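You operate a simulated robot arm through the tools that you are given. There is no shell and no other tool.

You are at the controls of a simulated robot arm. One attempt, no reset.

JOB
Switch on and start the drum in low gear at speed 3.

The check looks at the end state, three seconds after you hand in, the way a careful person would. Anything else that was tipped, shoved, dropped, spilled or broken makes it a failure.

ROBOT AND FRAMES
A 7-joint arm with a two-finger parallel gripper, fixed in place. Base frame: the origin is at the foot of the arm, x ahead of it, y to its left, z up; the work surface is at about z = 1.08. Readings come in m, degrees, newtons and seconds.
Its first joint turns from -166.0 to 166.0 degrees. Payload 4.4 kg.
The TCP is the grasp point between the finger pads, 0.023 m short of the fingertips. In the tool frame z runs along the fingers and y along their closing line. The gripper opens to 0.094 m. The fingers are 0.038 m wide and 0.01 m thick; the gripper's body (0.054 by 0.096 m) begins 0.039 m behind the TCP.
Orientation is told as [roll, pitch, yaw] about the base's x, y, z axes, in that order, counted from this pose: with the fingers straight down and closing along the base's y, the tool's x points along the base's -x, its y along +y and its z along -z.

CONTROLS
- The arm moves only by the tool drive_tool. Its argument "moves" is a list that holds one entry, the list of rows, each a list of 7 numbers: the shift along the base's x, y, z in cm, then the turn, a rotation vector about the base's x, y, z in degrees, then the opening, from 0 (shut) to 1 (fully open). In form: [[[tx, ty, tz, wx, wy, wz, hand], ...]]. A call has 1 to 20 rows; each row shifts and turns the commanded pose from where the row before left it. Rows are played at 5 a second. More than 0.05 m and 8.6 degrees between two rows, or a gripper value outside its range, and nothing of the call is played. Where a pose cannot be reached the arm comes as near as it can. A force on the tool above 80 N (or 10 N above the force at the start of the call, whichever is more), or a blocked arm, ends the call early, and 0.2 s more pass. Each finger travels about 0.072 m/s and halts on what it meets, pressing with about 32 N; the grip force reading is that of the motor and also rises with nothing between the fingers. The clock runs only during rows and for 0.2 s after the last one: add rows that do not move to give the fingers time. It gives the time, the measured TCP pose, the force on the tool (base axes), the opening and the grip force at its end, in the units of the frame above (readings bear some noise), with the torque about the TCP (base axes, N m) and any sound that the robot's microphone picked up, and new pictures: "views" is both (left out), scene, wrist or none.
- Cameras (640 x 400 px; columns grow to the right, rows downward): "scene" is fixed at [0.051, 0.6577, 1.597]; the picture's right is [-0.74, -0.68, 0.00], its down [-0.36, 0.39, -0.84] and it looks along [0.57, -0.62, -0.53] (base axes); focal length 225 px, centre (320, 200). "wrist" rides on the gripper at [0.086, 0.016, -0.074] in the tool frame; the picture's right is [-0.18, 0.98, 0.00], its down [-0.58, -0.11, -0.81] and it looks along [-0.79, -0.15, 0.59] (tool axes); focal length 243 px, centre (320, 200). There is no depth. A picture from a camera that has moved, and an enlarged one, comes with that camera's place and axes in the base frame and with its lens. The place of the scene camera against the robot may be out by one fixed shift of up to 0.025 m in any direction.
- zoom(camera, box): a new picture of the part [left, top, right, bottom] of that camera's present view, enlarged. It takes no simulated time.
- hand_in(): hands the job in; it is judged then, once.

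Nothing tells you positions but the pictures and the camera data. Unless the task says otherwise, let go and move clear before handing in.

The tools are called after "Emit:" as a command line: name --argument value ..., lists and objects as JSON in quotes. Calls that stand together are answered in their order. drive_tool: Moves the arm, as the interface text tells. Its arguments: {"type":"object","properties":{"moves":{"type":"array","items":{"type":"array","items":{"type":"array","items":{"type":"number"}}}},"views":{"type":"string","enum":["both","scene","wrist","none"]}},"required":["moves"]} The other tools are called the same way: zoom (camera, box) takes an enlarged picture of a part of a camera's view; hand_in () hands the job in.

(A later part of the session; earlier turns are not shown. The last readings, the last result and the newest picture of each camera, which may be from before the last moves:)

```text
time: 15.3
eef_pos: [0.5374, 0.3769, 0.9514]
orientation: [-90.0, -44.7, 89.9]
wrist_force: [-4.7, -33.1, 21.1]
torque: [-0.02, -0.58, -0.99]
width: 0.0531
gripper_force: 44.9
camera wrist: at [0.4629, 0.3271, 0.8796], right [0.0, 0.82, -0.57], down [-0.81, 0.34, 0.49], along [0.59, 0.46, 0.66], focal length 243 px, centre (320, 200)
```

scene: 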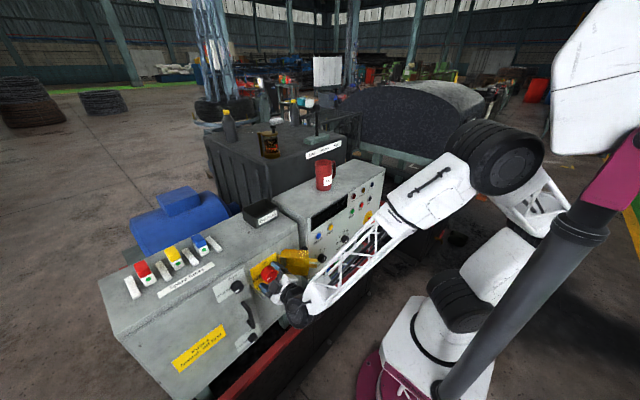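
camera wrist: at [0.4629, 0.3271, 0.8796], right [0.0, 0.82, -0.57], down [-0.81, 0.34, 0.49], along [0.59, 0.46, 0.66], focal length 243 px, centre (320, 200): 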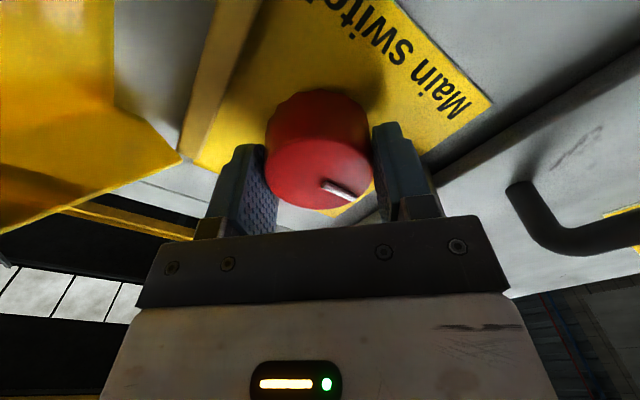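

The grip holds but a side force of about 39 N shows I'm a few millimetres off-centre. I'll nudge the hand toward the knob's centre to relax it.

Emit:
drive_tool --moves '[[[0, -0.1, 0.07, 0, 0, 0, 0], [0, -0.1, 0.07, 0, 0, 0, 0], [0, 0, 0, 0, 0, 0, 0]]]' --views "none"

```text
time: 16.1
eef_pos: [0.5381, 0.3768, 0.9529]
orientation: [-89.9, -44.7, 90.0]
wrist_force: [20.4, 31.6, -7.4]
torque: [0.19, -0.03, 0.82]
width: 0.0528
gripper_force: 45.3
```

Emit:
drive_tool --moves '[[[0, 0.07, -0.03, 0, 0, 0, 0], [0, 0, 0, 0, 0, 0, 0], [0, 0, 0, 0, 0, 0, 0]]]' --views "none"

```text
time: 16.9
eef_pos: [0.5374, 0.3772, 0.9522]
orientation: [-90.0, -44.7, 90.0]
wrist_force: [10.1, 31.7, -2.2]
torque: [0.23, 0.04, 0.85]
width: 0.0525
gripper_force: 45.0
```

Emit:
drive_tool --moves '[[[0, 0, 0, 5, 0, 0, 0], [0, 0, 0, 5, 0, 0, 0], [0, 0, 0, 5, 0, 0, 0], [0, 0, 0, 0, 0, 0, 0]]]' --views "both"

Emit:
zoom --camera "wrist" --box '[220, 60, 420, 185]'

Emit:
zoom --camera "scene" --box '[230, 245, 310, 295]'

```text
time: 17.9
eef_pos: [0.5375, 0.3767, 0.9514]
orientation: [-90.1, -59.8, 90.2]
wrist_force: [-19.9, 8.7, 26.7]
torque: [0.0, -0.64, 0.26]
width: 0.0527
gripper_force: 45.2
camera wrist: at [0.4628, 0.3468, 0.8694], right [0.0, 0.94, -0.34], down [-0.81, 0.2, 0.56], along [0.59, 0.27, 0.76], focal length 243 px, centre (320, 200)
```

scene: 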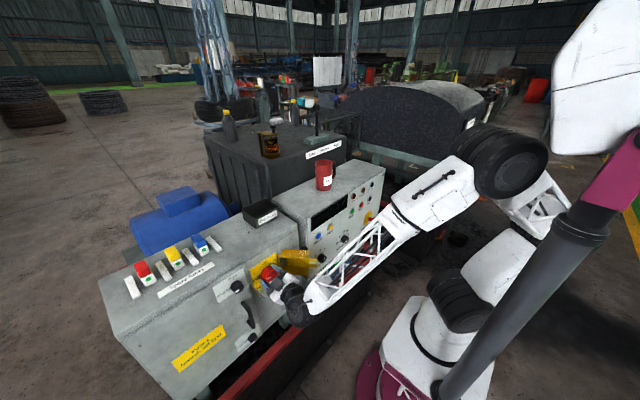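
wrist: 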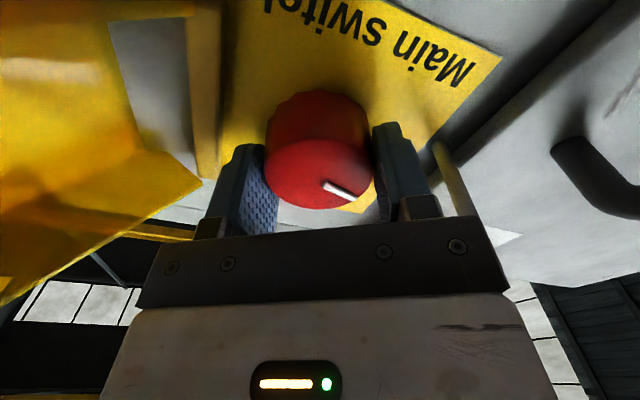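

```text
3.20 times, centred on (320, 122) of wrist
camera zoom: at [0.4628, 0.3468, 0.8694], right [0.0, 0.94, -0.34], down [-0.81, 0.2, 0.56], along [0.59, 0.27, 0.76], focal length 776 px, centre (320, 448)
```

zoom: 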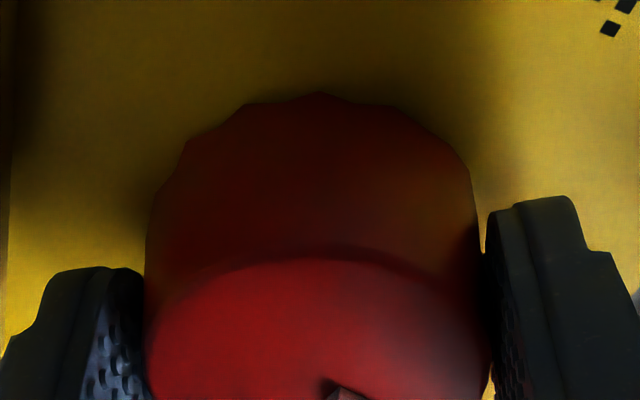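

```text
8.00 times, centred on (270, 270) of scene
camera zoom: at [0.051, 0.6577, 1.597], right [-0.74, -0.68, 0.0], down [-0.36, 0.39, -0.84], along [0.57, -0.62, -0.53], focal length 1802 px, centre (720, -360)
```

zoom: 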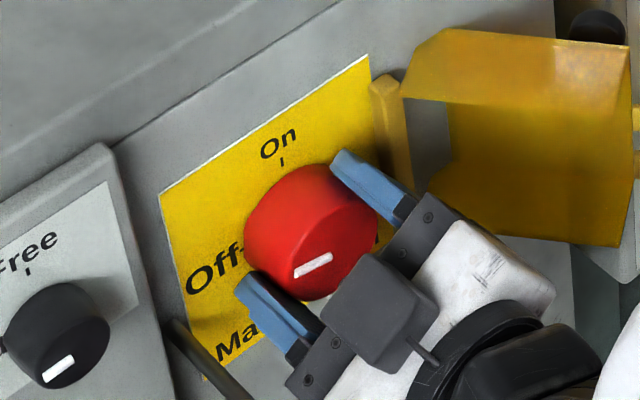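

The knob turns with the hand. I keep turning in small steps while watching the force and the rod on the left.

Emit:
drive_tool --moves '[[[0, 0, 0, 5, 0, 0, 0], [0, 0, 0, 5, 0, 0, 0], [0, 0, 0, 5, 0, 0, 0], [0, 0, 0, 5, 0, 0, 0], [0, 0, 0, 0, 0, 0, 0]]]' --views "both"

Emit:
zoom --camera "scene" --box '[230, 245, 310, 295]'

```text
time: 19.1
eef_pos: [0.5385, 0.3756, 0.9521]
orientation: [-89.9, -79.8, 89.8]
wrist_force: [-21.9, -21.3, 31.2]
torque: [-0.08, -0.42, -1.01]
width: 0.0528
gripper_force: 45.2
camera wrist: at [0.4632, 0.3761, 0.8637], right [0.0, 1.0, 0.01], down [-0.81, 0.0, 0.59], along [0.59, -0.01, 0.81], focal length 243 px, centre (320, 200)
```

scene: 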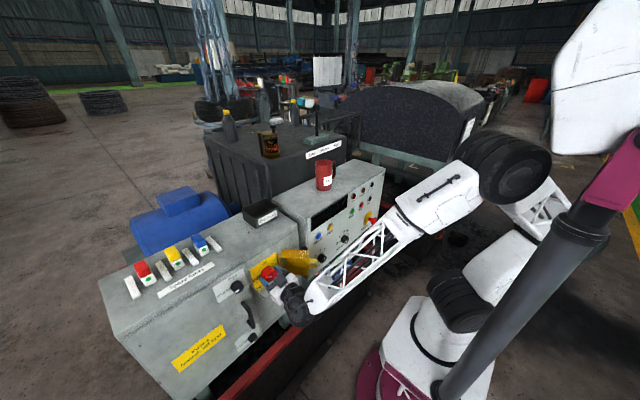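
wrist: 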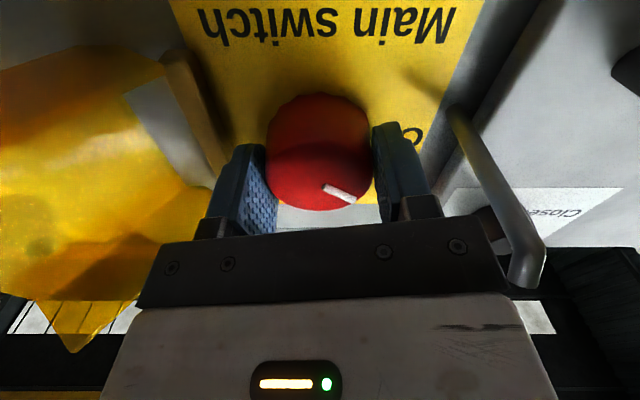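

```text
8.00 times, centred on (270, 270) of scene
camera zoom: at [0.051, 0.6577, 1.597], right [-0.74, -0.68, 0.0], down [-0.36, 0.39, -0.84], along [0.57, -0.62, -0.53], focal length 1802 px, centre (720, -360)
```

zoom: 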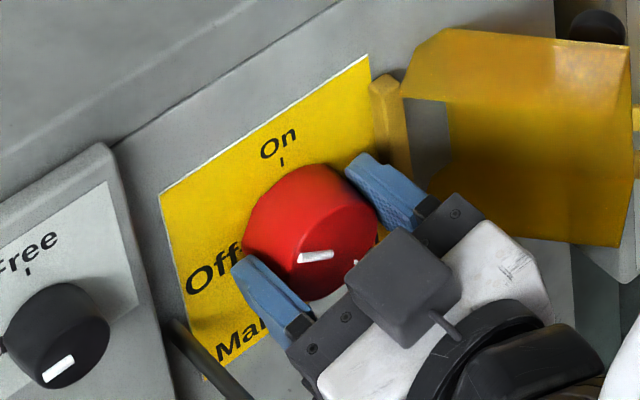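

The rod passes about 8 mm from the hand's bar. I'll ease the hand 1.5 mm away from the rod and slightly out, which also relaxes the side force, then continue.

Emit:
drive_tool --moves '[[[-0.2, -0.15, 0.05, 0, 0, 0, 0], [-0.1, 0, 0, 4, 0, 0, 0], [0, 0, 0, 4, 0, 0, 0], [0, 0, 0, 0, 0, 0, 0]]]' --views "wrist"

```text
time: 20.1
eef_pos: [0.5359, 0.3758, 0.9518]
orientation: [-86.8, -87.6, 87.0]
wrist_force: [27.5, 26.3, -7.9]
torque: [-0.02, 0.63, 0.37]
width: 0.0523
gripper_force: 45.6
camera wrist: at [0.4595, 0.3875, 0.8637], right [0.0, 0.99, 0.14], down [-0.8, -0.09, 0.59], along [0.59, -0.12, 0.8], focal length 243 px, centre (320, 200)
```

wrist: 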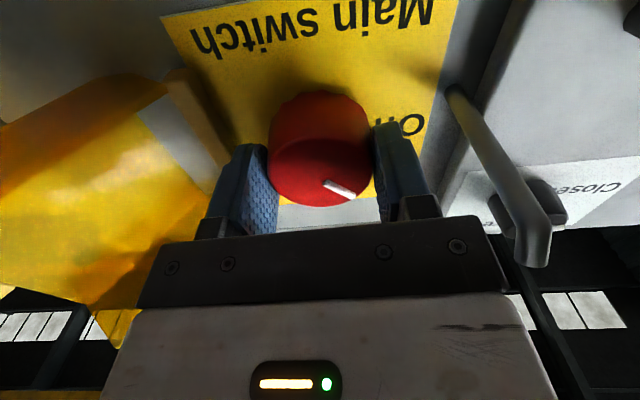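

Emit:
drive_tool --moves '[[[0, 0, 0, 5, 0, 0, 0], [0, 0, 0, 5, 0, 0, 0], [0, 0, 0, 5, 0, 0, 0], [0, 0, 0, 5, 0, 0, 0], [0, 0, 0, 0, 0, 0, 0]]]' --views "both"

Emit:
zoom --camera "scene" --box '[230, 245, 310, 295]'

```text
time: 21.3
eef_pos: [0.534, 0.3752, 0.9506]
orientation: [89.8, -72.4, -89.7]
wrist_force: [-14.3, 15.0, -13.3]
torque: [-0.03, -0.38, 0.24]
width: 0.0523
gripper_force: 45.0
camera wrist: at [0.4595, 0.4165, 0.8732], right [0.0, 0.88, 0.47], down [-0.81, -0.28, 0.52], along [0.59, -0.38, 0.71], focal length 243 px, centre (320, 200)
```

scene: 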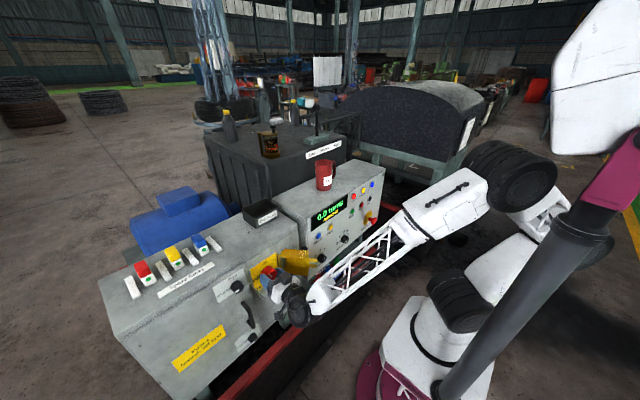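
wrist: 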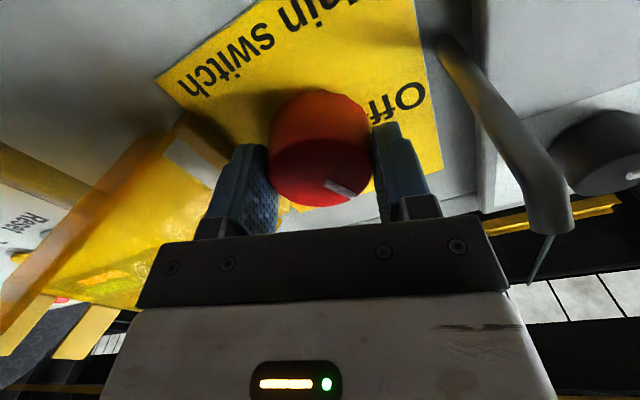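

```text
8.00 times, centred on (270, 270) of scene
camera zoom: at [0.051, 0.6577, 1.597], right [-0.74, -0.68, 0.0], down [-0.36, 0.39, -0.84], along [0.57, -0.62, -0.53], focal length 1802 px, centre (720, -360)
```

zoom: 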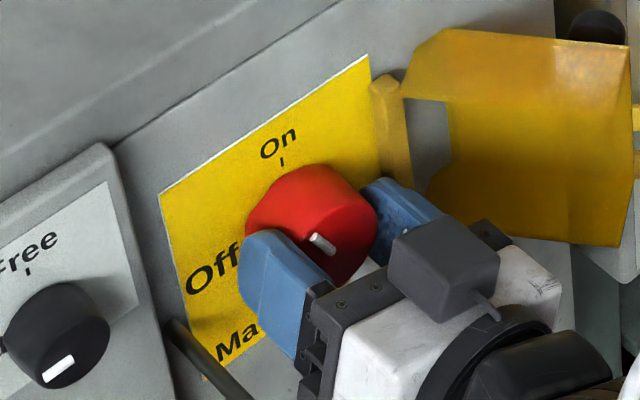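

Power is on: the display and lamps are lit. I'll finish the turn to the full On position.

Emit:
drive_tool --moves '[[[0, 0, 0, 5.5, 0, 0, 0], [0, 0, 0, 5.5, 0, 0, 0], [0, 0, 0, 5.5, 0, 0, 0], [0, 0, 0, 5.5, 0, 0, 0], [0, 0, 0, 5.5, 0, 0, 0], [0, 0, 0, 0, 0, 0, 0]]]' --views "both"

Emit:
zoom --camera "scene" --box '[230, 245, 310, 295]'

Emit:
zoom --camera "scene" --box '[290, 170, 402, 240]'

```text
time: 22.1
eef_pos: [0.5318, 0.3723, 0.9549]
orientation: [88.1, -57.3, -89.4]
wrist_force: [2.2, -29.1, 5.7]
torque: [-0.16, -0.46, -0.73]
width: 0.0519
gripper_force: 44.8
out of reach, approached as far as the arm can: row 3, 4
stopped in row 4: the force on the tool passed its limit at 112 N (the readings are from after the stop); the commanded pose is now the measured one
camera wrist: at [0.4561, 0.4336, 0.8934], right [0.02, 0.73, 0.69], down [-0.81, -0.39, 0.44], along [0.59, -0.56, 0.58], focal length 243 px, centre (320, 200)
```

scene: 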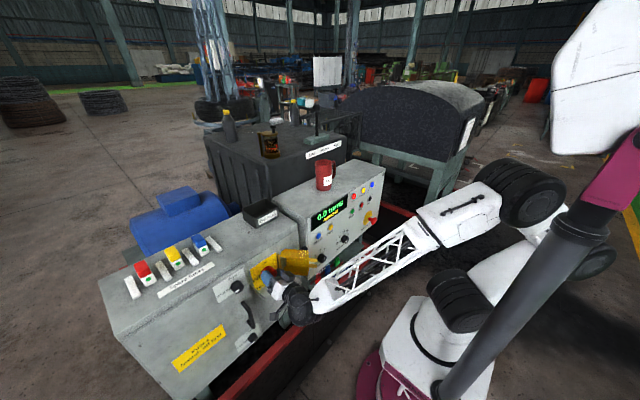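
wrist: 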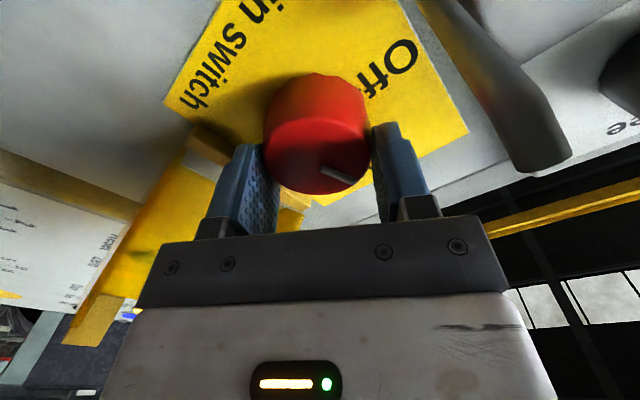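

```text
8.00 times, centred on (270, 270) of scene
camera zoom: at [0.051, 0.6577, 1.597], right [-0.74, -0.68, 0.0], down [-0.36, 0.39, -0.84], along [0.57, -0.62, -0.53], focal length 1802 px, centre (720, -360)
```

zoom: 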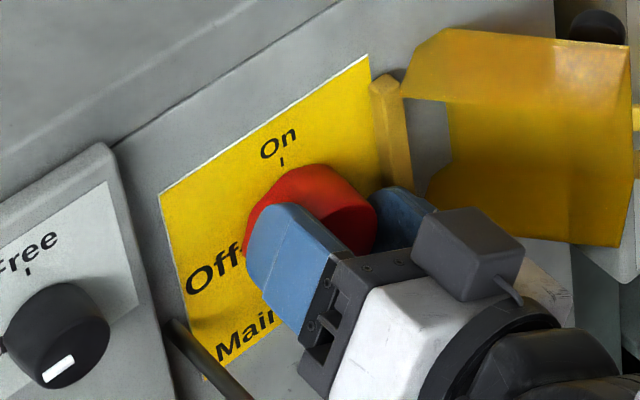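

```text
5.71 times, centred on (346, 205) of scene
camera zoom: at [0.051, 0.6577, 1.597], right [-0.74, -0.68, 0.0], down [-0.36, 0.39, -0.84], along [0.57, -0.62, -0.53], focal length 1287 px, centre (171, 171)
```

zoom: 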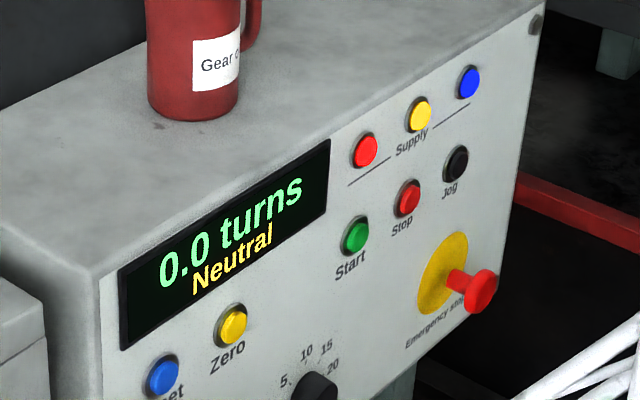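

All three supply lamps are lit and the display shows "0.0 turns – Neutral". The wrist reached its limit about 12° short of the full turn, so I'll release, back off and look at where the knob sits.

Emit:
drive_tool --moves '[[[0, 0, 0, 0, 0, 0, 0.8], [0, 0, 0, 0, 0, 0, 0.8], [0, 0, 0, 0, 0, 0, 0.8], [-2, 0, 0, 0, 0, 0, 0.8], [-3, 0, 0, 0, 0, 0, 0.8], [-4, 0, 0, 0, 0, 0, 0.8], [0, 0, 0, 0, 0, 0, 0.8]]]' --views "both"

Emit:
zoom --camera "scene" --box '[230, 245, 310, 295]'

Emit:
zoom --camera "wrist" --box '[200, 0, 420, 137]'

```text
time: 23.7
eef_pos: [0.4408, 0.3733, 0.9554]
orientation: [88.1, -57.3, -89.2]
wrist_force: [-0.4, 0.2, -0.2]
torque: [-0.01, 0.0, 0.01]
width: 0.0752
gripper_force: 0.0
camera wrist: at [0.3652, 0.4349, 0.8927], right [0.02, 0.73, 0.69], down [-0.8, -0.39, 0.45], along [0.59, -0.56, 0.58], focal length 243 px, centre (320, 200)
```

scene: 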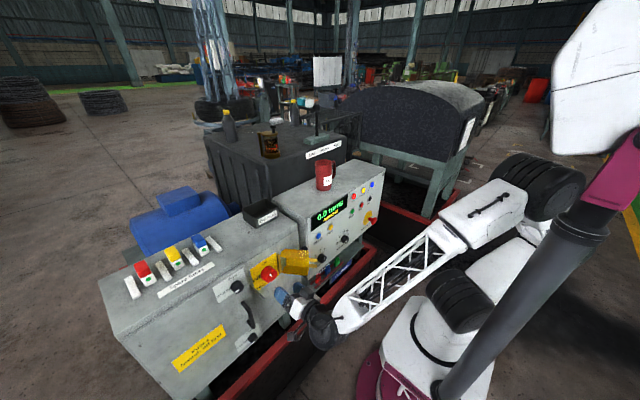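
wrist: 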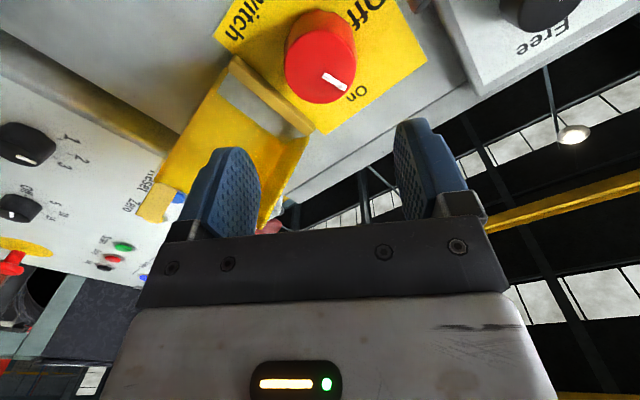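

```text
8.00 times, centred on (270, 270) of scene
camera zoom: at [0.051, 0.6577, 1.597], right [-0.74, -0.68, 0.0], down [-0.36, 0.39, -0.84], along [0.57, -0.62, -0.53], focal length 1802 px, centre (720, -360)
```

zoom: 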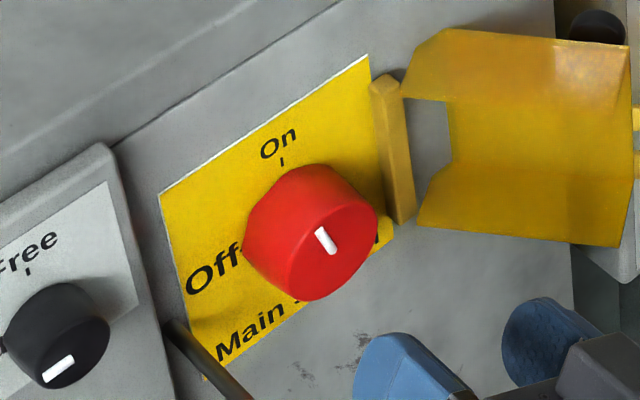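

```text
2.91 times, centred on (310, 68) of wrist
camera zoom: at [0.3652, 0.4349, 0.8927], right [0.02, 0.73, 0.69], down [-0.8, -0.39, 0.45], along [0.59, -0.56, 0.58], focal length 706 px, centre (349, 582)
```

zoom: 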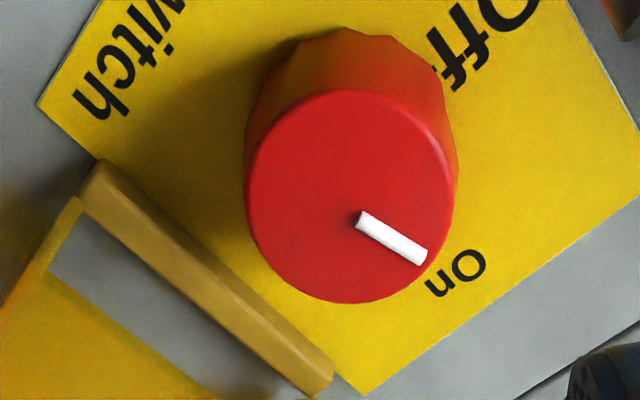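

The pointer stands about 10° short of On, as expected. I'll roll back to about -30°, re-centre and take a second grip to finish the turn.

Emit:
drive_tool --moves '[[[0, 0.29, -0.49, -7.9, -1.26, 0.8, 0.8], [0, 0, 0, -7.9, 0, 0, 0.8], [0, 0, 0, -7.9, 0, 0, 0.8], [0, 0, 0, -7.9, 0, 0, 0.8], [0, 0, 0, -7.9, 0, 0, 0.8], [0, 0, 0, -7.9, 0, 0, 0.8], [0, 0, 0, -7.9, 0, 0, 0.8], [0, 0, 0, -7.9, 0, 0, 0.8], [0, 0, 0, 0, 0, 0, 0.8]]]' --views "wrist"

Emit:
zoom --camera "wrist" --box '[200, 0, 440, 150]'

```text
time: 25.7
eef_pos: [0.4411, 0.3766, 0.9506]
orientation: [-90.5, -59.4, 90.6]
wrist_force: [0.2, -0.8, 1.0]
torque: [0.0, -0.02, 0.02]
width: 0.0749
gripper_force: 0.0
camera wrist: at [0.366, 0.3465, 0.868], right [0.0, 0.94, -0.34], down [-0.81, 0.2, 0.55], along [0.59, 0.28, 0.76], focal length 243 px, centre (320, 200)
```

wrist: 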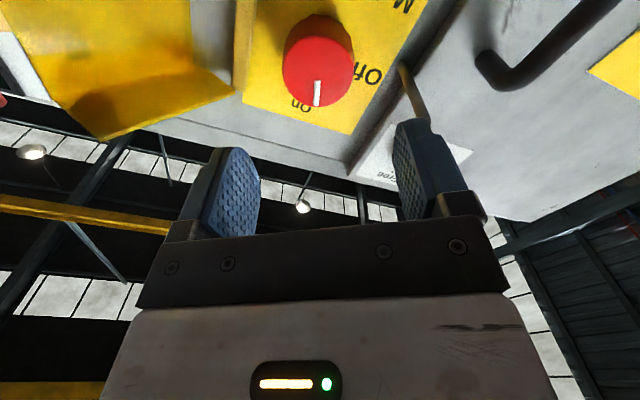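

```text
2.67 times, centred on (320, 75) of wrist
camera zoom: at [0.366, 0.3465, 0.868], right [0.0, 0.94, -0.34], down [-0.81, 0.2, 0.55], along [0.59, 0.28, 0.76], focal length 647 px, centre (320, 533)
```

zoom: 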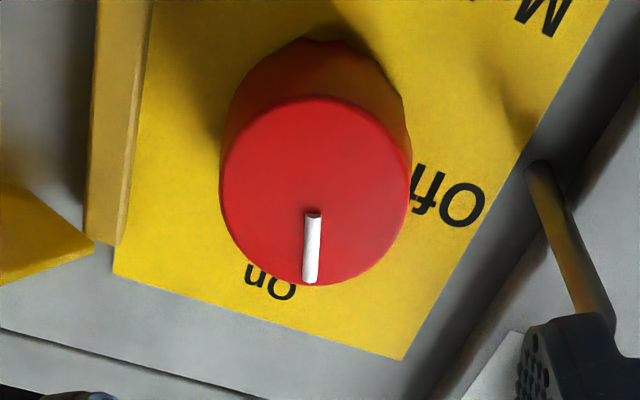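

Emit:
drive_tool --moves '[[[2.5, -0.1, 0, 0, 0, 0, 0.8], [2.5, 0, 0, 0, 0, 0, 0.8], [2.5, 0, 0, 0, 0, 0, 0.8], [1.8, 0, 0, 0, 0, 0, 0.8], [0, 0, 0, 0, 0, 0, 0.8], [0, 0, 0, 0, 0, 0, 0], [0, 0, 0, 0, 0, 0, 0], [0, 0, 0, 0, 0, 0, 0]]]' --views "wrist"

```text
time: 27.5
eef_pos: [0.5341, 0.3756, 0.9504]
orientation: [-90.5, -59.5, 90.5]
wrist_force: [11.1, -0.3, -1.7]
torque: [0.0, -0.06, 0.03]
width: 0.0518
gripper_force: 44.8
camera wrist: at [0.4597, 0.3451, 0.8676], right [0.0, 0.94, -0.34], down [-0.81, 0.2, 0.55], along [0.59, 0.28, 0.76], focal length 243 px, centre (320, 200)
```

wrist: 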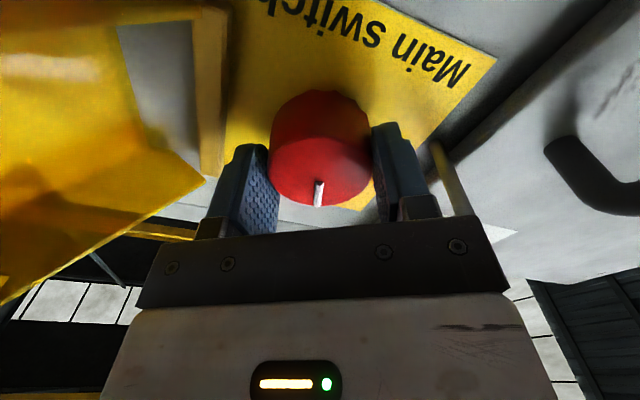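

Perfectly centred this time, with almost no side force. Turning the last 12°.

Emit:
drive_tool --moves '[[[0, 0, 0, 4, 0, 0, 0], [0, 0, 0, 4, 0, 0, 0], [0, 0, 0, 4, 0, 0, 0], [0, 0, 0, 0, 0, 0, 0]]]' --views "both"

Emit:
zoom --camera "scene" --box '[230, 245, 310, 295]'

```text
time: 28.5
eef_pos: [0.5335, 0.3752, 0.9515]
orientation: [-90.7, -71.5, 90.8]
wrist_force: [10.3, -11.0, -5.1]
torque: [0.09, 0.4, -0.2]
width: 0.052
gripper_force: 44.9
camera wrist: at [0.4596, 0.363, 0.8632], right [0.0, 0.99, -0.14], down [-0.81, 0.08, 0.58], along [0.59, 0.11, 0.8], focal length 243 px, centre (320, 200)
```

scene: 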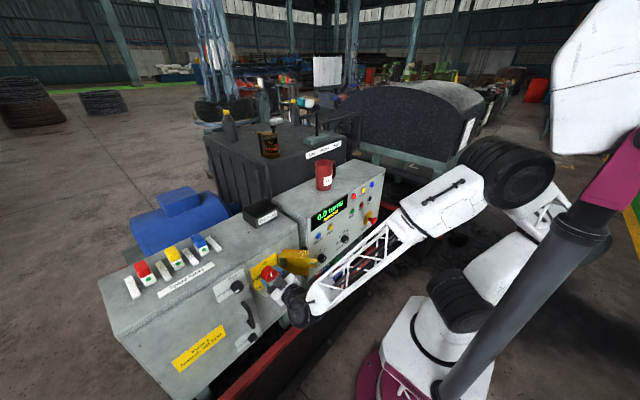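
wrist: 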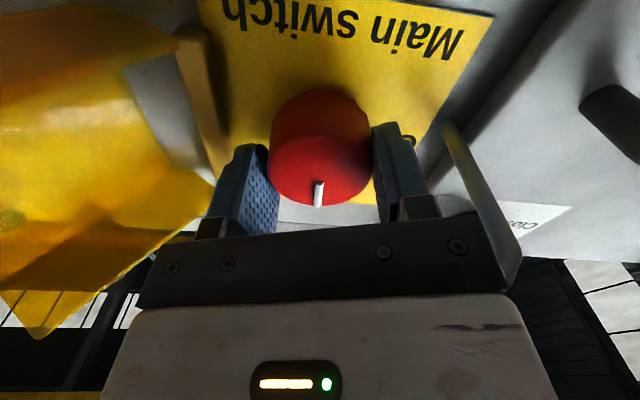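

```text
8.00 times, centred on (270, 270) of scene
camera zoom: at [0.051, 0.6577, 1.597], right [-0.74, -0.68, 0.0], down [-0.36, 0.39, -0.84], along [0.57, -0.62, -0.53], focal length 1802 px, centre (720, -360)
```

zoom: 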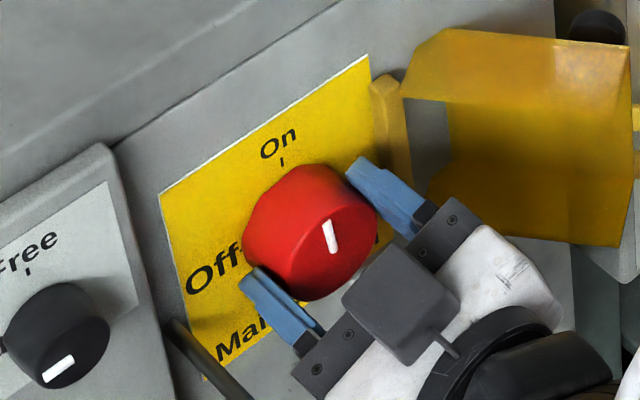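

Emit:
zoom --camera "scene" --box '[250, 255, 298, 285]'

Emit:
zoom --camera "wrist" --box '[200, 0, 520, 210]'

```text
13.33 times, centred on (274, 270) of scene
camera zoom: at [0.051, 0.6577, 1.597], right [-0.74, -0.68, 0.0], down [-0.36, 0.39, -0.84], along [0.57, -0.62, -0.53], focal length 3004 px, centre (933, -733)
```

zoom: 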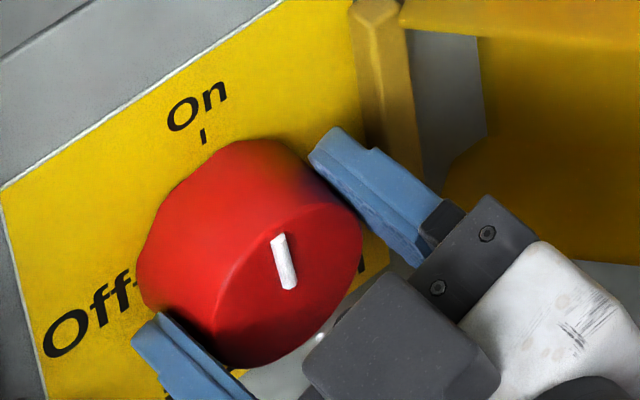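

```text
1.90 times, centred on (360, 105) of wrist
camera zoom: at [0.4596, 0.363, 0.8632], right [0.0, 0.99, -0.14], down [-0.81, 0.08, 0.58], along [0.59, 0.11, 0.8], focal length 462 px, centre (244, 381)
```

zoom: 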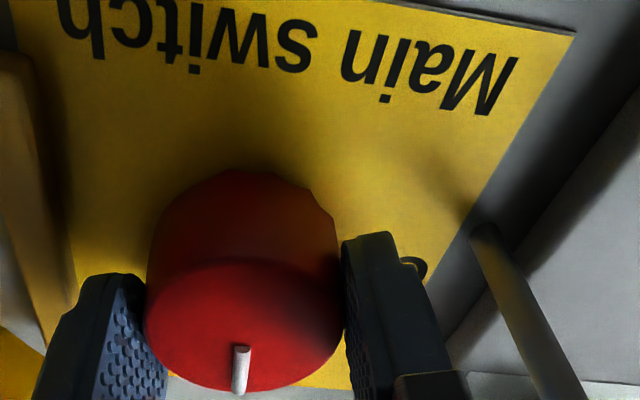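

The pointer now reads On within about a degree. I release, back straight out to x of about 0.38 and verify.

Emit:
drive_tool --moves '[[[0, 0, 0, 0, 0, 0, 0.72], [0, 0, 0, 0, 0, 0, 0.72], [0, 0, 0, 0, 0, 0, 0.72], [-2, 0, 0, 0, 0, 0, 0.72], [-3, 0, 0, 0, 0, 0, 0.72], [-4, 0, 0, 0, 0, 0, 0.72], [-4, 0, 0, 0, 0, 0, 0.72], [-2, 0, 0, 0, 0, 0, 0.72], [0, 0, 0, 0, 0, 0, 0.72]]]' --views "both"

Emit:
zoom --camera "scene" --box '[250, 255, 298, 285]'

Emit:
zoom --camera "wrist" --box '[0, 0, 260, 162]'

Emit:
zoom --camera "scene" --box '[290, 180, 386, 240]'

```text
time: 30.5
eef_pos: [0.3834, 0.3762, 0.9509]
orientation: [-90.9, -71.5, 91.1]
wrist_force: [0.5, -0.1, 0.2]
torque: [0.0, -0.02, 0.03]
width: 0.0679
gripper_force: 0.0
camera wrist: at [0.3092, 0.3632, 0.8641], right [0.0, 0.99, -0.14], down [-0.81, 0.08, 0.58], along [0.59, 0.11, 0.8], focal length 243 px, centre (320, 200)
```

scene: 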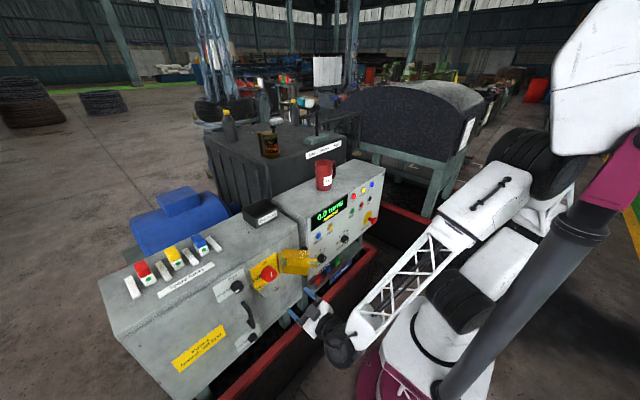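
wrist: 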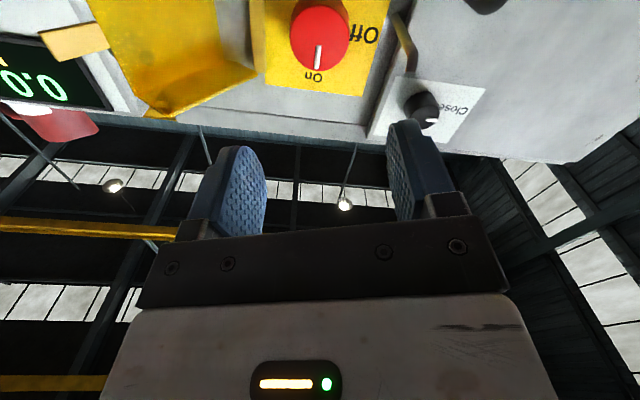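

```text
13.33 times, centred on (274, 270) of scene
camera zoom: at [0.051, 0.6577, 1.597], right [-0.74, -0.68, 0.0], down [-0.36, 0.39, -0.84], along [0.57, -0.62, -0.53], focal length 3004 px, centre (933, -733)
```

zoom: 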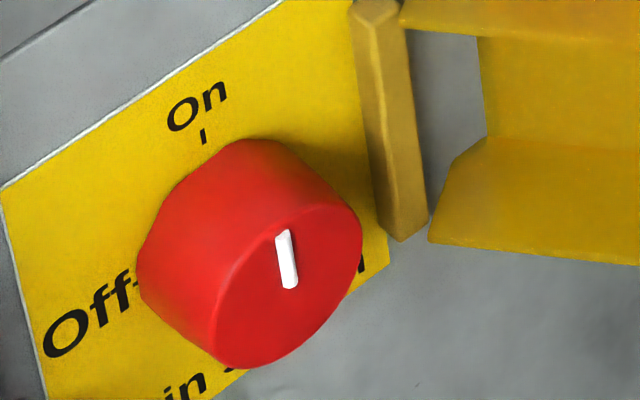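

```text
2.46 times, centred on (130, 81) of wrist
camera zoom: at [0.3092, 0.3632, 0.8641], right [0.0, 0.99, -0.14], down [-0.81, 0.08, 0.58], along [0.59, 0.11, 0.8], focal length 597 px, centre (788, 493)
```

zoom: 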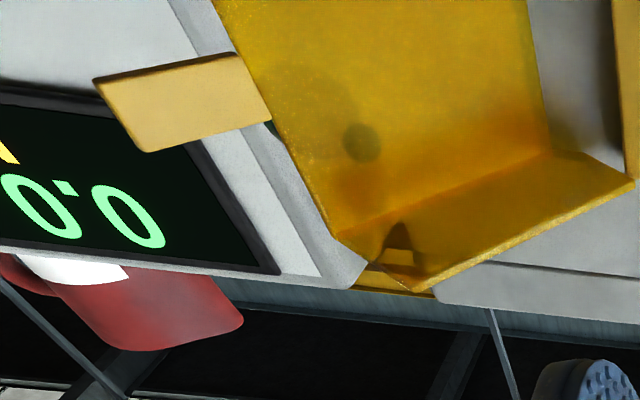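

```text
6.67 times, centred on (338, 210) of scene
camera zoom: at [0.051, 0.6577, 1.597], right [-0.74, -0.68, 0.0], down [-0.36, 0.39, -0.84], along [0.57, -0.62, -0.53], focal length 1502 px, centre (200, 133)
```

zoom: 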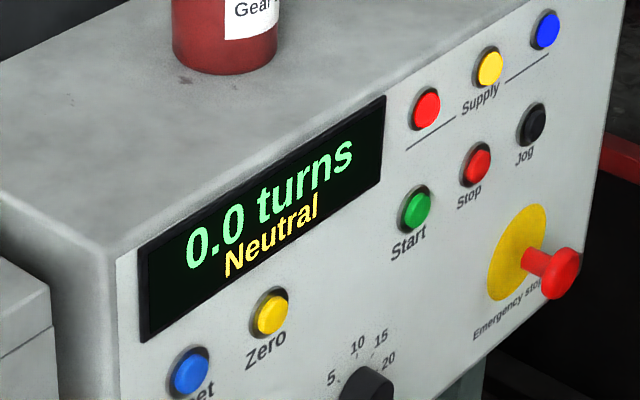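

The main switch is firmly On with the display lit. Next is the speed knob at about (0.553, 0.089, 0.787); I move over in front of it, staying behind the cover's prongs.

Emit:
drive_tool --moves '[[[0, -4.1, -2.3, -4, 0, 0, 0.72], [0, -4.1, -2.3, -4, 0, 0, 0.72], [0, -4.1, -2.3, -4, 0, 0, 0.72], [0, -4.1, -2.3, -4.5, 0, 0, 0.72], [0, -4.1, -2.3, 0, 0, 0, 0.72], [0, -4.1, -2.3, 0, 0, 0, 0.72], [0, -4.0, -2.3, 0, 0, 0, 0.72], [0, 0, 0, 0, 0, 0, 0.72]]]' --views "both"

Emit:
zoom --camera "wrist" --box '[200, 0, 440, 150]'

Emit:
zoom --camera "scene" --box '[280, 225, 376, 285]'

```text
time: 32.3
eef_pos: [0.3844, 0.0871, 0.7882]
orientation: [-90.4, -55.0, 90.5]
wrist_force: [0.0, -1.3, -1.0]
torque: [-0.03, 0.01, -0.04]
width: 0.0678
gripper_force: 0.0
camera wrist: at [0.3102, 0.0511, 0.7077], right [0.0, 0.91, -0.41], down [-0.81, 0.24, 0.54], along [0.59, 0.34, 0.74], focal length 243 px, centre (320, 200)
```

scene: 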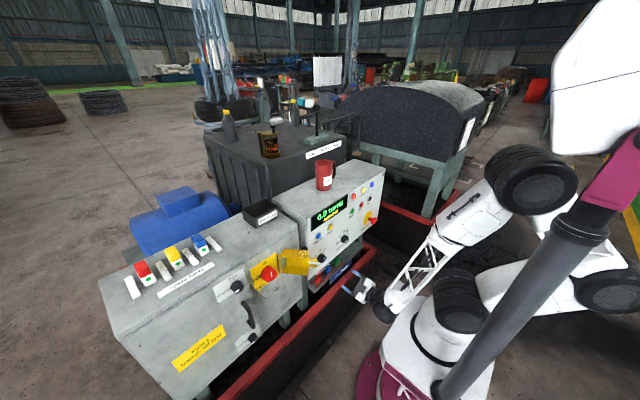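
wrist: 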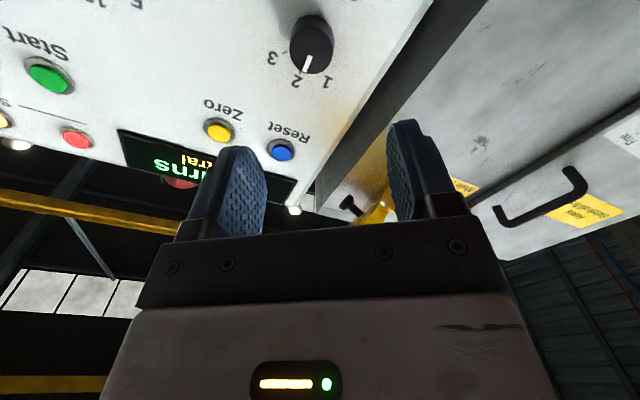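

```text
2.67 times, centred on (320, 75) of wrist
camera zoom: at [0.3102, 0.0511, 0.7077], right [0.0, 0.91, -0.41], down [-0.81, 0.24, 0.54], along [0.59, 0.34, 0.74], focal length 647 px, centre (320, 533)
```

zoom: 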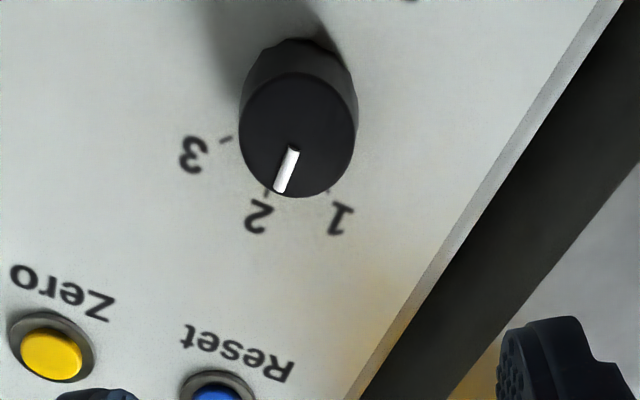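

```text
6.67 times, centred on (328, 255) of scene
camera zoom: at [0.051, 0.6577, 1.597], right [-0.74, -0.68, 0.0], down [-0.36, 0.39, -0.84], along [0.57, -0.62, -0.53], focal length 1502 px, centre (267, -167)
```

zoom: 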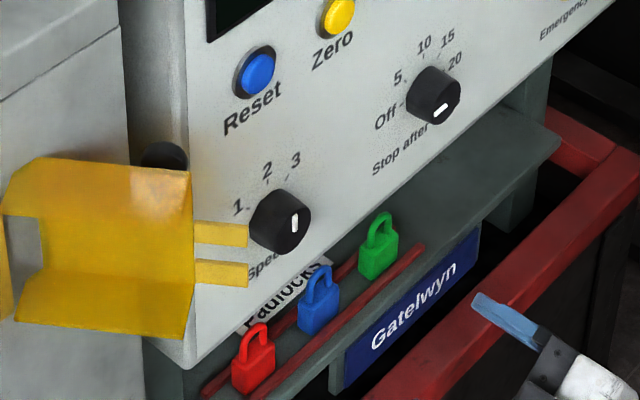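

The speed knob's face is at (0.544, 0.086, 0.799), diameter about 3.9 cm, pointer on 2; mark 3 is about 43° clockwise. I move in on it.

Emit:
drive_tool --moves '[[[4.0, -0.1, 1.08, 0, 0, 0, 0.72], [4.0, 0, 0, 0, 0, 0, 0.72], [3.5, 0, 0, 0, 0, 0, 0.72], [2.5, 0, 0, 0, 0, 0, 0.72], [1.3, 0, 0, 0, 0, 0, 0.72], [0, 0, 0, 0, 0, 0, 0.72]]]' --views "both"

Emit:
zoom --camera "scene" --box '[280, 225, 376, 285]'

```text
time: 33.7
eef_pos: [0.5361, 0.0884, 0.8012]
orientation: [-90.4, -55.0, 90.2]
wrist_force: [-1.1, -0.1, 0.0]
torque: [0.03, 0.0, 0.01]
width: 0.0679
gripper_force: 0.0
camera wrist: at [0.4613, 0.0521, 0.7207], right [0.0, 0.91, -0.41], down [-0.81, 0.24, 0.54], along [0.59, 0.33, 0.74], focal length 243 px, centre (320, 200)
```

scene: 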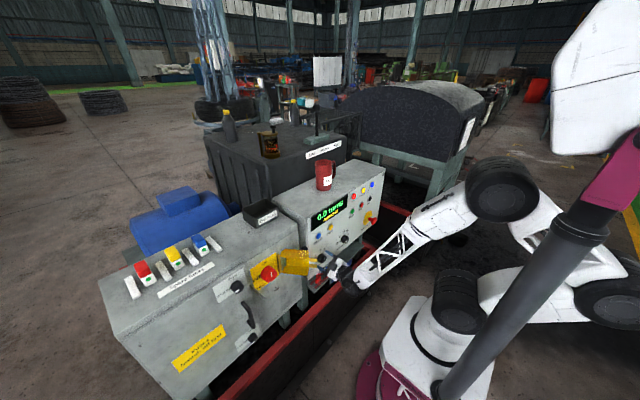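
wrist: 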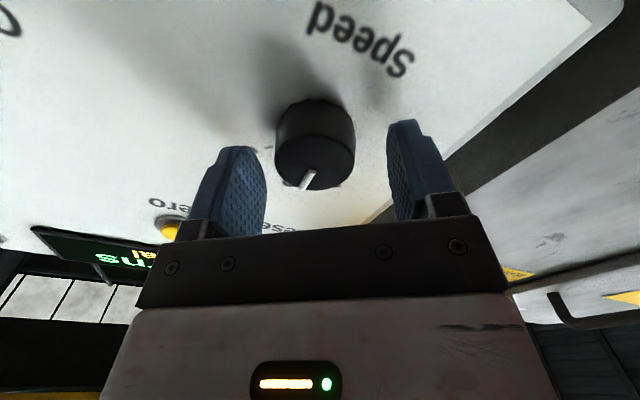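

```text
6.67 times, centred on (328, 255) of scene
camera zoom: at [0.051, 0.6577, 1.597], right [-0.74, -0.68, 0.0], down [-0.36, 0.39, -0.84], along [0.57, -0.62, -0.53], focal length 1502 px, centre (267, -167)
```

zoom: 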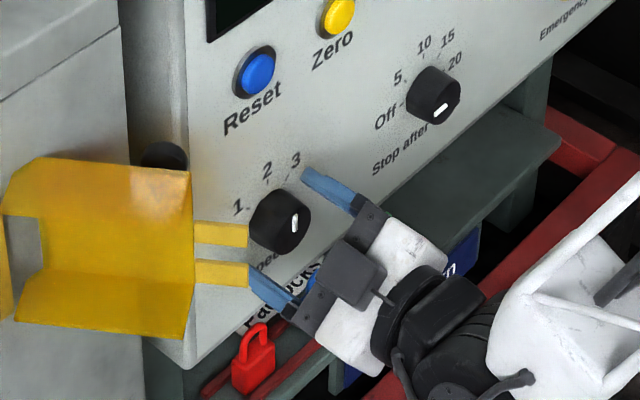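

Emit:
drive_tool --moves '[[[0.2, -0.33, -0.08, 0, 0, 0, 0.72], [0, 0, 0, 0, 0, 0, 0.72], [0, 0, 0, 0, 0, 0, 0], [0, 0, 0, 0, 0, 0, 0], [0, 0, 0, 0, 0, 0, 0]]]' --views "wrist"

```text
time: 34.9
eef_pos: [0.5386, 0.0851, 0.8012]
orientation: [-90.7, -55.1, 90.1]
wrist_force: [-19.3, -53.8, 38.7]
torque: [-0.07, -0.82, -1.63]
width: 0.04
gripper_force: 45.1
camera wrist: at [0.4632, 0.0504, 0.7207], right [0.01, 0.91, -0.41], down [-0.81, 0.25, 0.53], along [0.59, 0.33, 0.74], focal length 243 px, centre (320, 200)
```

wrist: 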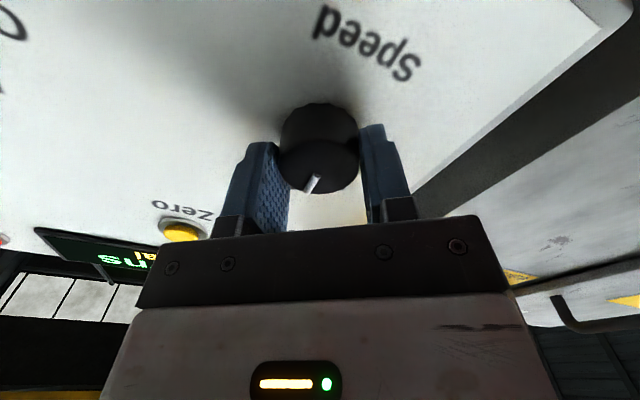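

Emit:
drive_tool --moves '[[[0, -0.1, 0.06, 0, 0, 0, 0], [0, 0, 0, 0, 0, 0, 0], [0, 0, 0, 0, 0, 0, 0]]]' --views "none"

```text
time: 35.4
eef_pos: [0.5381, 0.0865, 0.8012]
orientation: [-90.8, -54.9, 90.2]
wrist_force: [-15.8, -18.9, 12.3]
torque: [-0.02, -0.92, -0.35]
width: 0.0401
gripper_force: 45.2
out of reach, approached as far as the arm can: row 1
stopped in row 2: the force on the tool passed its limit at 82 N (the readings are from after the stop); the commanded pose is now the measured one
```

Emit:
drive_tool --moves '[[[0, 0, 0, 5, 0, 0, 0], [0, 0, 0, 5, 0, 0, 0], [0, 0, 0, 5, 0, 0, 0], [0, 0, 0, 0, 0, 0, 0]]]' --views "wrist"

```text
time: 36.4
eef_pos: [0.5384, 0.0853, 0.8016]
orientation: [-90.8, -70.1, 90.3]
wrist_force: [-38.7, -39.2, 30.4]
torque: [-0.09, -0.91, -1.37]
width: 0.0401
gripper_force: 44.7
camera wrist: at [0.4635, 0.0722, 0.7143], right [0.01, 0.99, -0.16], down [-0.81, 0.1, 0.58], along [0.59, 0.13, 0.8], focal length 243 px, centre (320, 200)
```

wrist: 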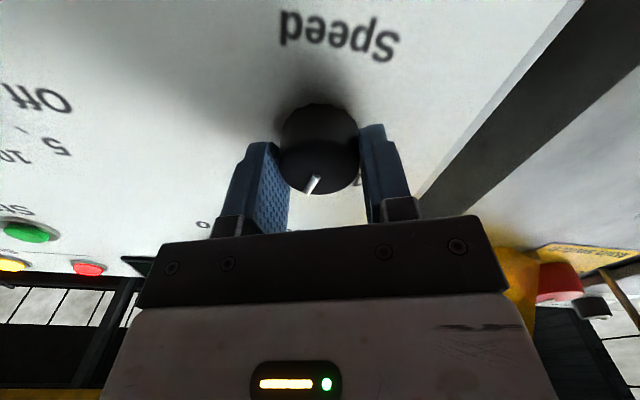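

Emit:
drive_tool --moves '[[[-0.1, -0.08, 0.03, 0, 0, 0, 0], [0, 0, 0, 5, 0, 0, 0], [0, 0, 0, 5, 0, 0, 0], [0, 0, 0, 0, 0, 0, 0]]]' --views "wrist"

```text
time: 37.4
eef_pos: [0.5377, 0.0857, 0.8014]
orientation: [-90.8, -80.1, 90.4]
wrist_force: [29.9, -9.7, -6.9]
torque: [0.0, 0.25, -0.12]
width: 0.0402
gripper_force: 45.4
camera wrist: at [0.4629, 0.0871, 0.7136], right [0.01, 1.0, 0.01], down [-0.81, 0.0, 0.59], along [0.59, -0.01, 0.81], focal length 243 px, centre (320, 200)
```

wrist: 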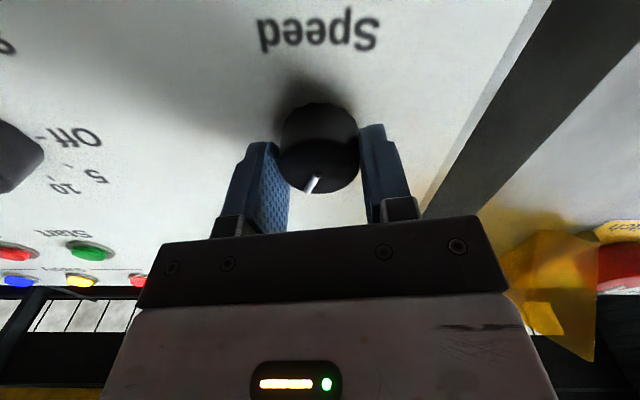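

Emit:
drive_tool --moves '[[[0, 0, 0, 5, 0, 0, 0], [0, 0, 0, 5, 0, 0, 0], [0, 0, 0, 4, 0, 0, 0], [0, 0, 0, 4, 0, 0, 0], [0, 0, 0, 0, 0, 0, 0]]]' --views "both"

Emit:
zoom --camera "scene" --box '[290, 235, 354, 275]'

```text
time: 38.5
eef_pos: [0.5378, 0.0857, 0.8006]
orientation: [-85.5, -89.7, 84.8]
wrist_force: [3.5, -77.2, 14.4]
torque: [-0.12, -0.17, -1.69]
width: 0.0399
gripper_force: 44.6
out of reach, approached as far as the arm can: row 3, 4
camera wrist: at [0.4625, 0.1024, 0.7151], right [0.01, 0.98, 0.18], down [-0.81, -0.1, 0.58], along [0.59, -0.15, 0.79], focal length 243 px, centre (320, 200)
```

scene: 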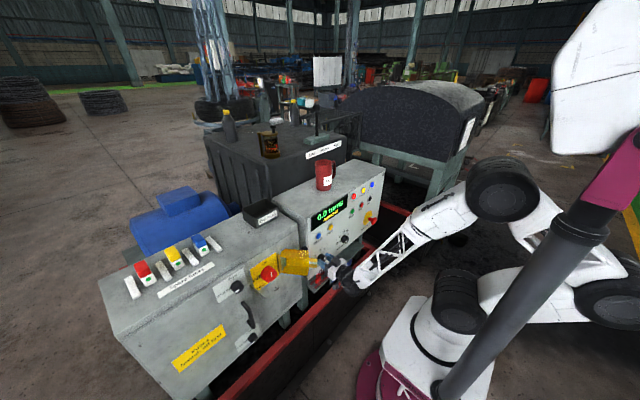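
wrist: 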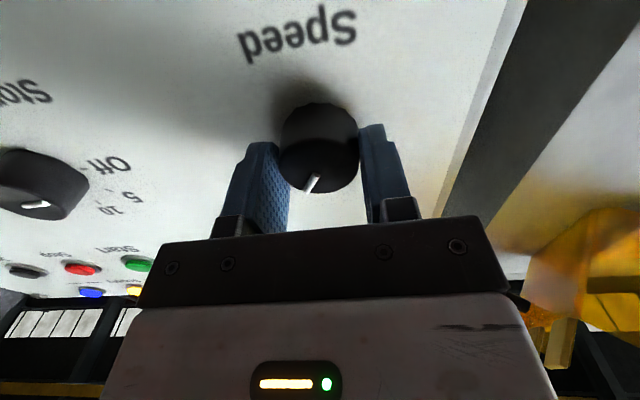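

```text
10.00 times, centred on (322, 255) of scene
camera zoom: at [0.051, 0.6577, 1.597], right [-0.74, -0.68, 0.0], down [-0.36, 0.39, -0.84], along [0.57, -0.62, -0.53], focal length 2253 px, centre (300, -350)
```

zoom: 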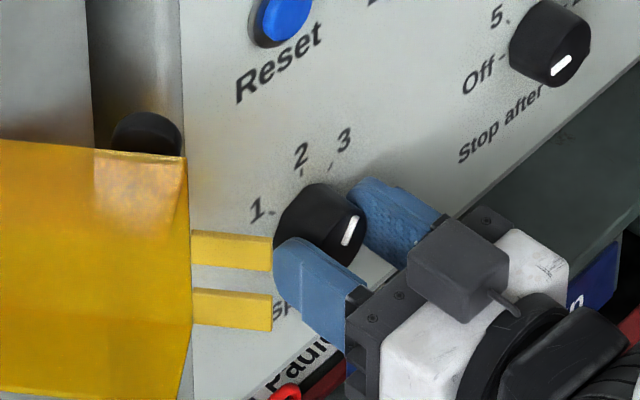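

The wrist limit stopped this turn at about 35° of the roughly 43°. I'll release, back off, roll back and take a second grip.

Emit:
drive_tool --moves '[[[0, 0, 0, 0, 0, 0, 0.72], [0, 0, 0, 0, 0, 0, 0.72], [0, 0, 0, 0, 0, 0, 0.72], [-3, 0, 0, 0, 0, 0, 0.72], [-4, 0, 0, 0, 0, 0, 0.72], [-4, 0, 0, -7, 0, 0, 0.72], [-3, 0, 0, -7, 0, 0, 0.72], [0, 0, 0, -7, 0, 0, 0.72], [0, 0, 0, -7, 0, 0, 0.72], [0, 0, 0, -7, 0, 0, 0.72], [0, 0, 0, 0, 0, 0, 0.72]]]' --views "wrist"

Emit:
zoom --camera "wrist" --box '[200, 0, 440, 150]'

```text
time: 41.0
eef_pos: [0.3969, 0.0862, 0.8004]
orientation: [-90.7, -54.5, 90.0]
wrist_force: [-0.6, 0.8, -0.4]
torque: [0.0, 0.01, 0.0]
width: 0.0675
gripper_force: 0.1
camera wrist: at [0.3223, 0.0496, 0.7206], right [0.01, 0.91, -0.42], down [-0.81, 0.26, 0.53], along [0.59, 0.33, 0.74], focal length 243 px, centre (320, 200)
```

wrist: 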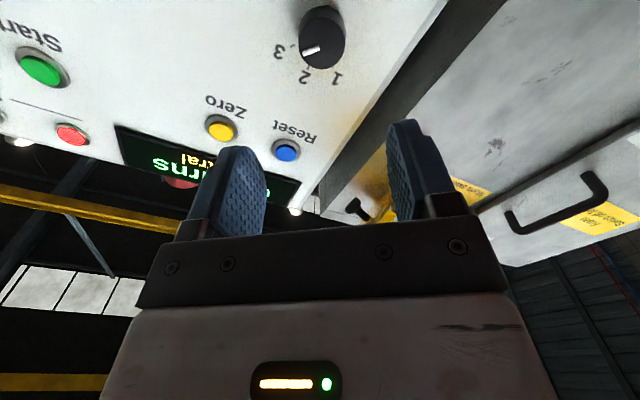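

```text
2.67 times, centred on (320, 75) of wrist
camera zoom: at [0.3223, 0.0496, 0.7206], right [0.01, 0.91, -0.42], down [-0.81, 0.26, 0.53], along [0.59, 0.33, 0.74], focal length 647 px, centre (320, 533)
```

zoom: 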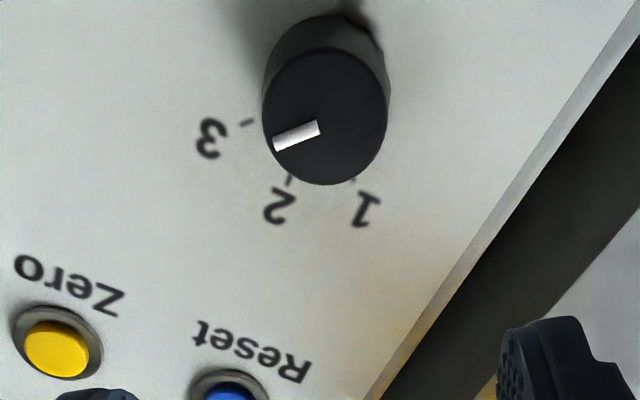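

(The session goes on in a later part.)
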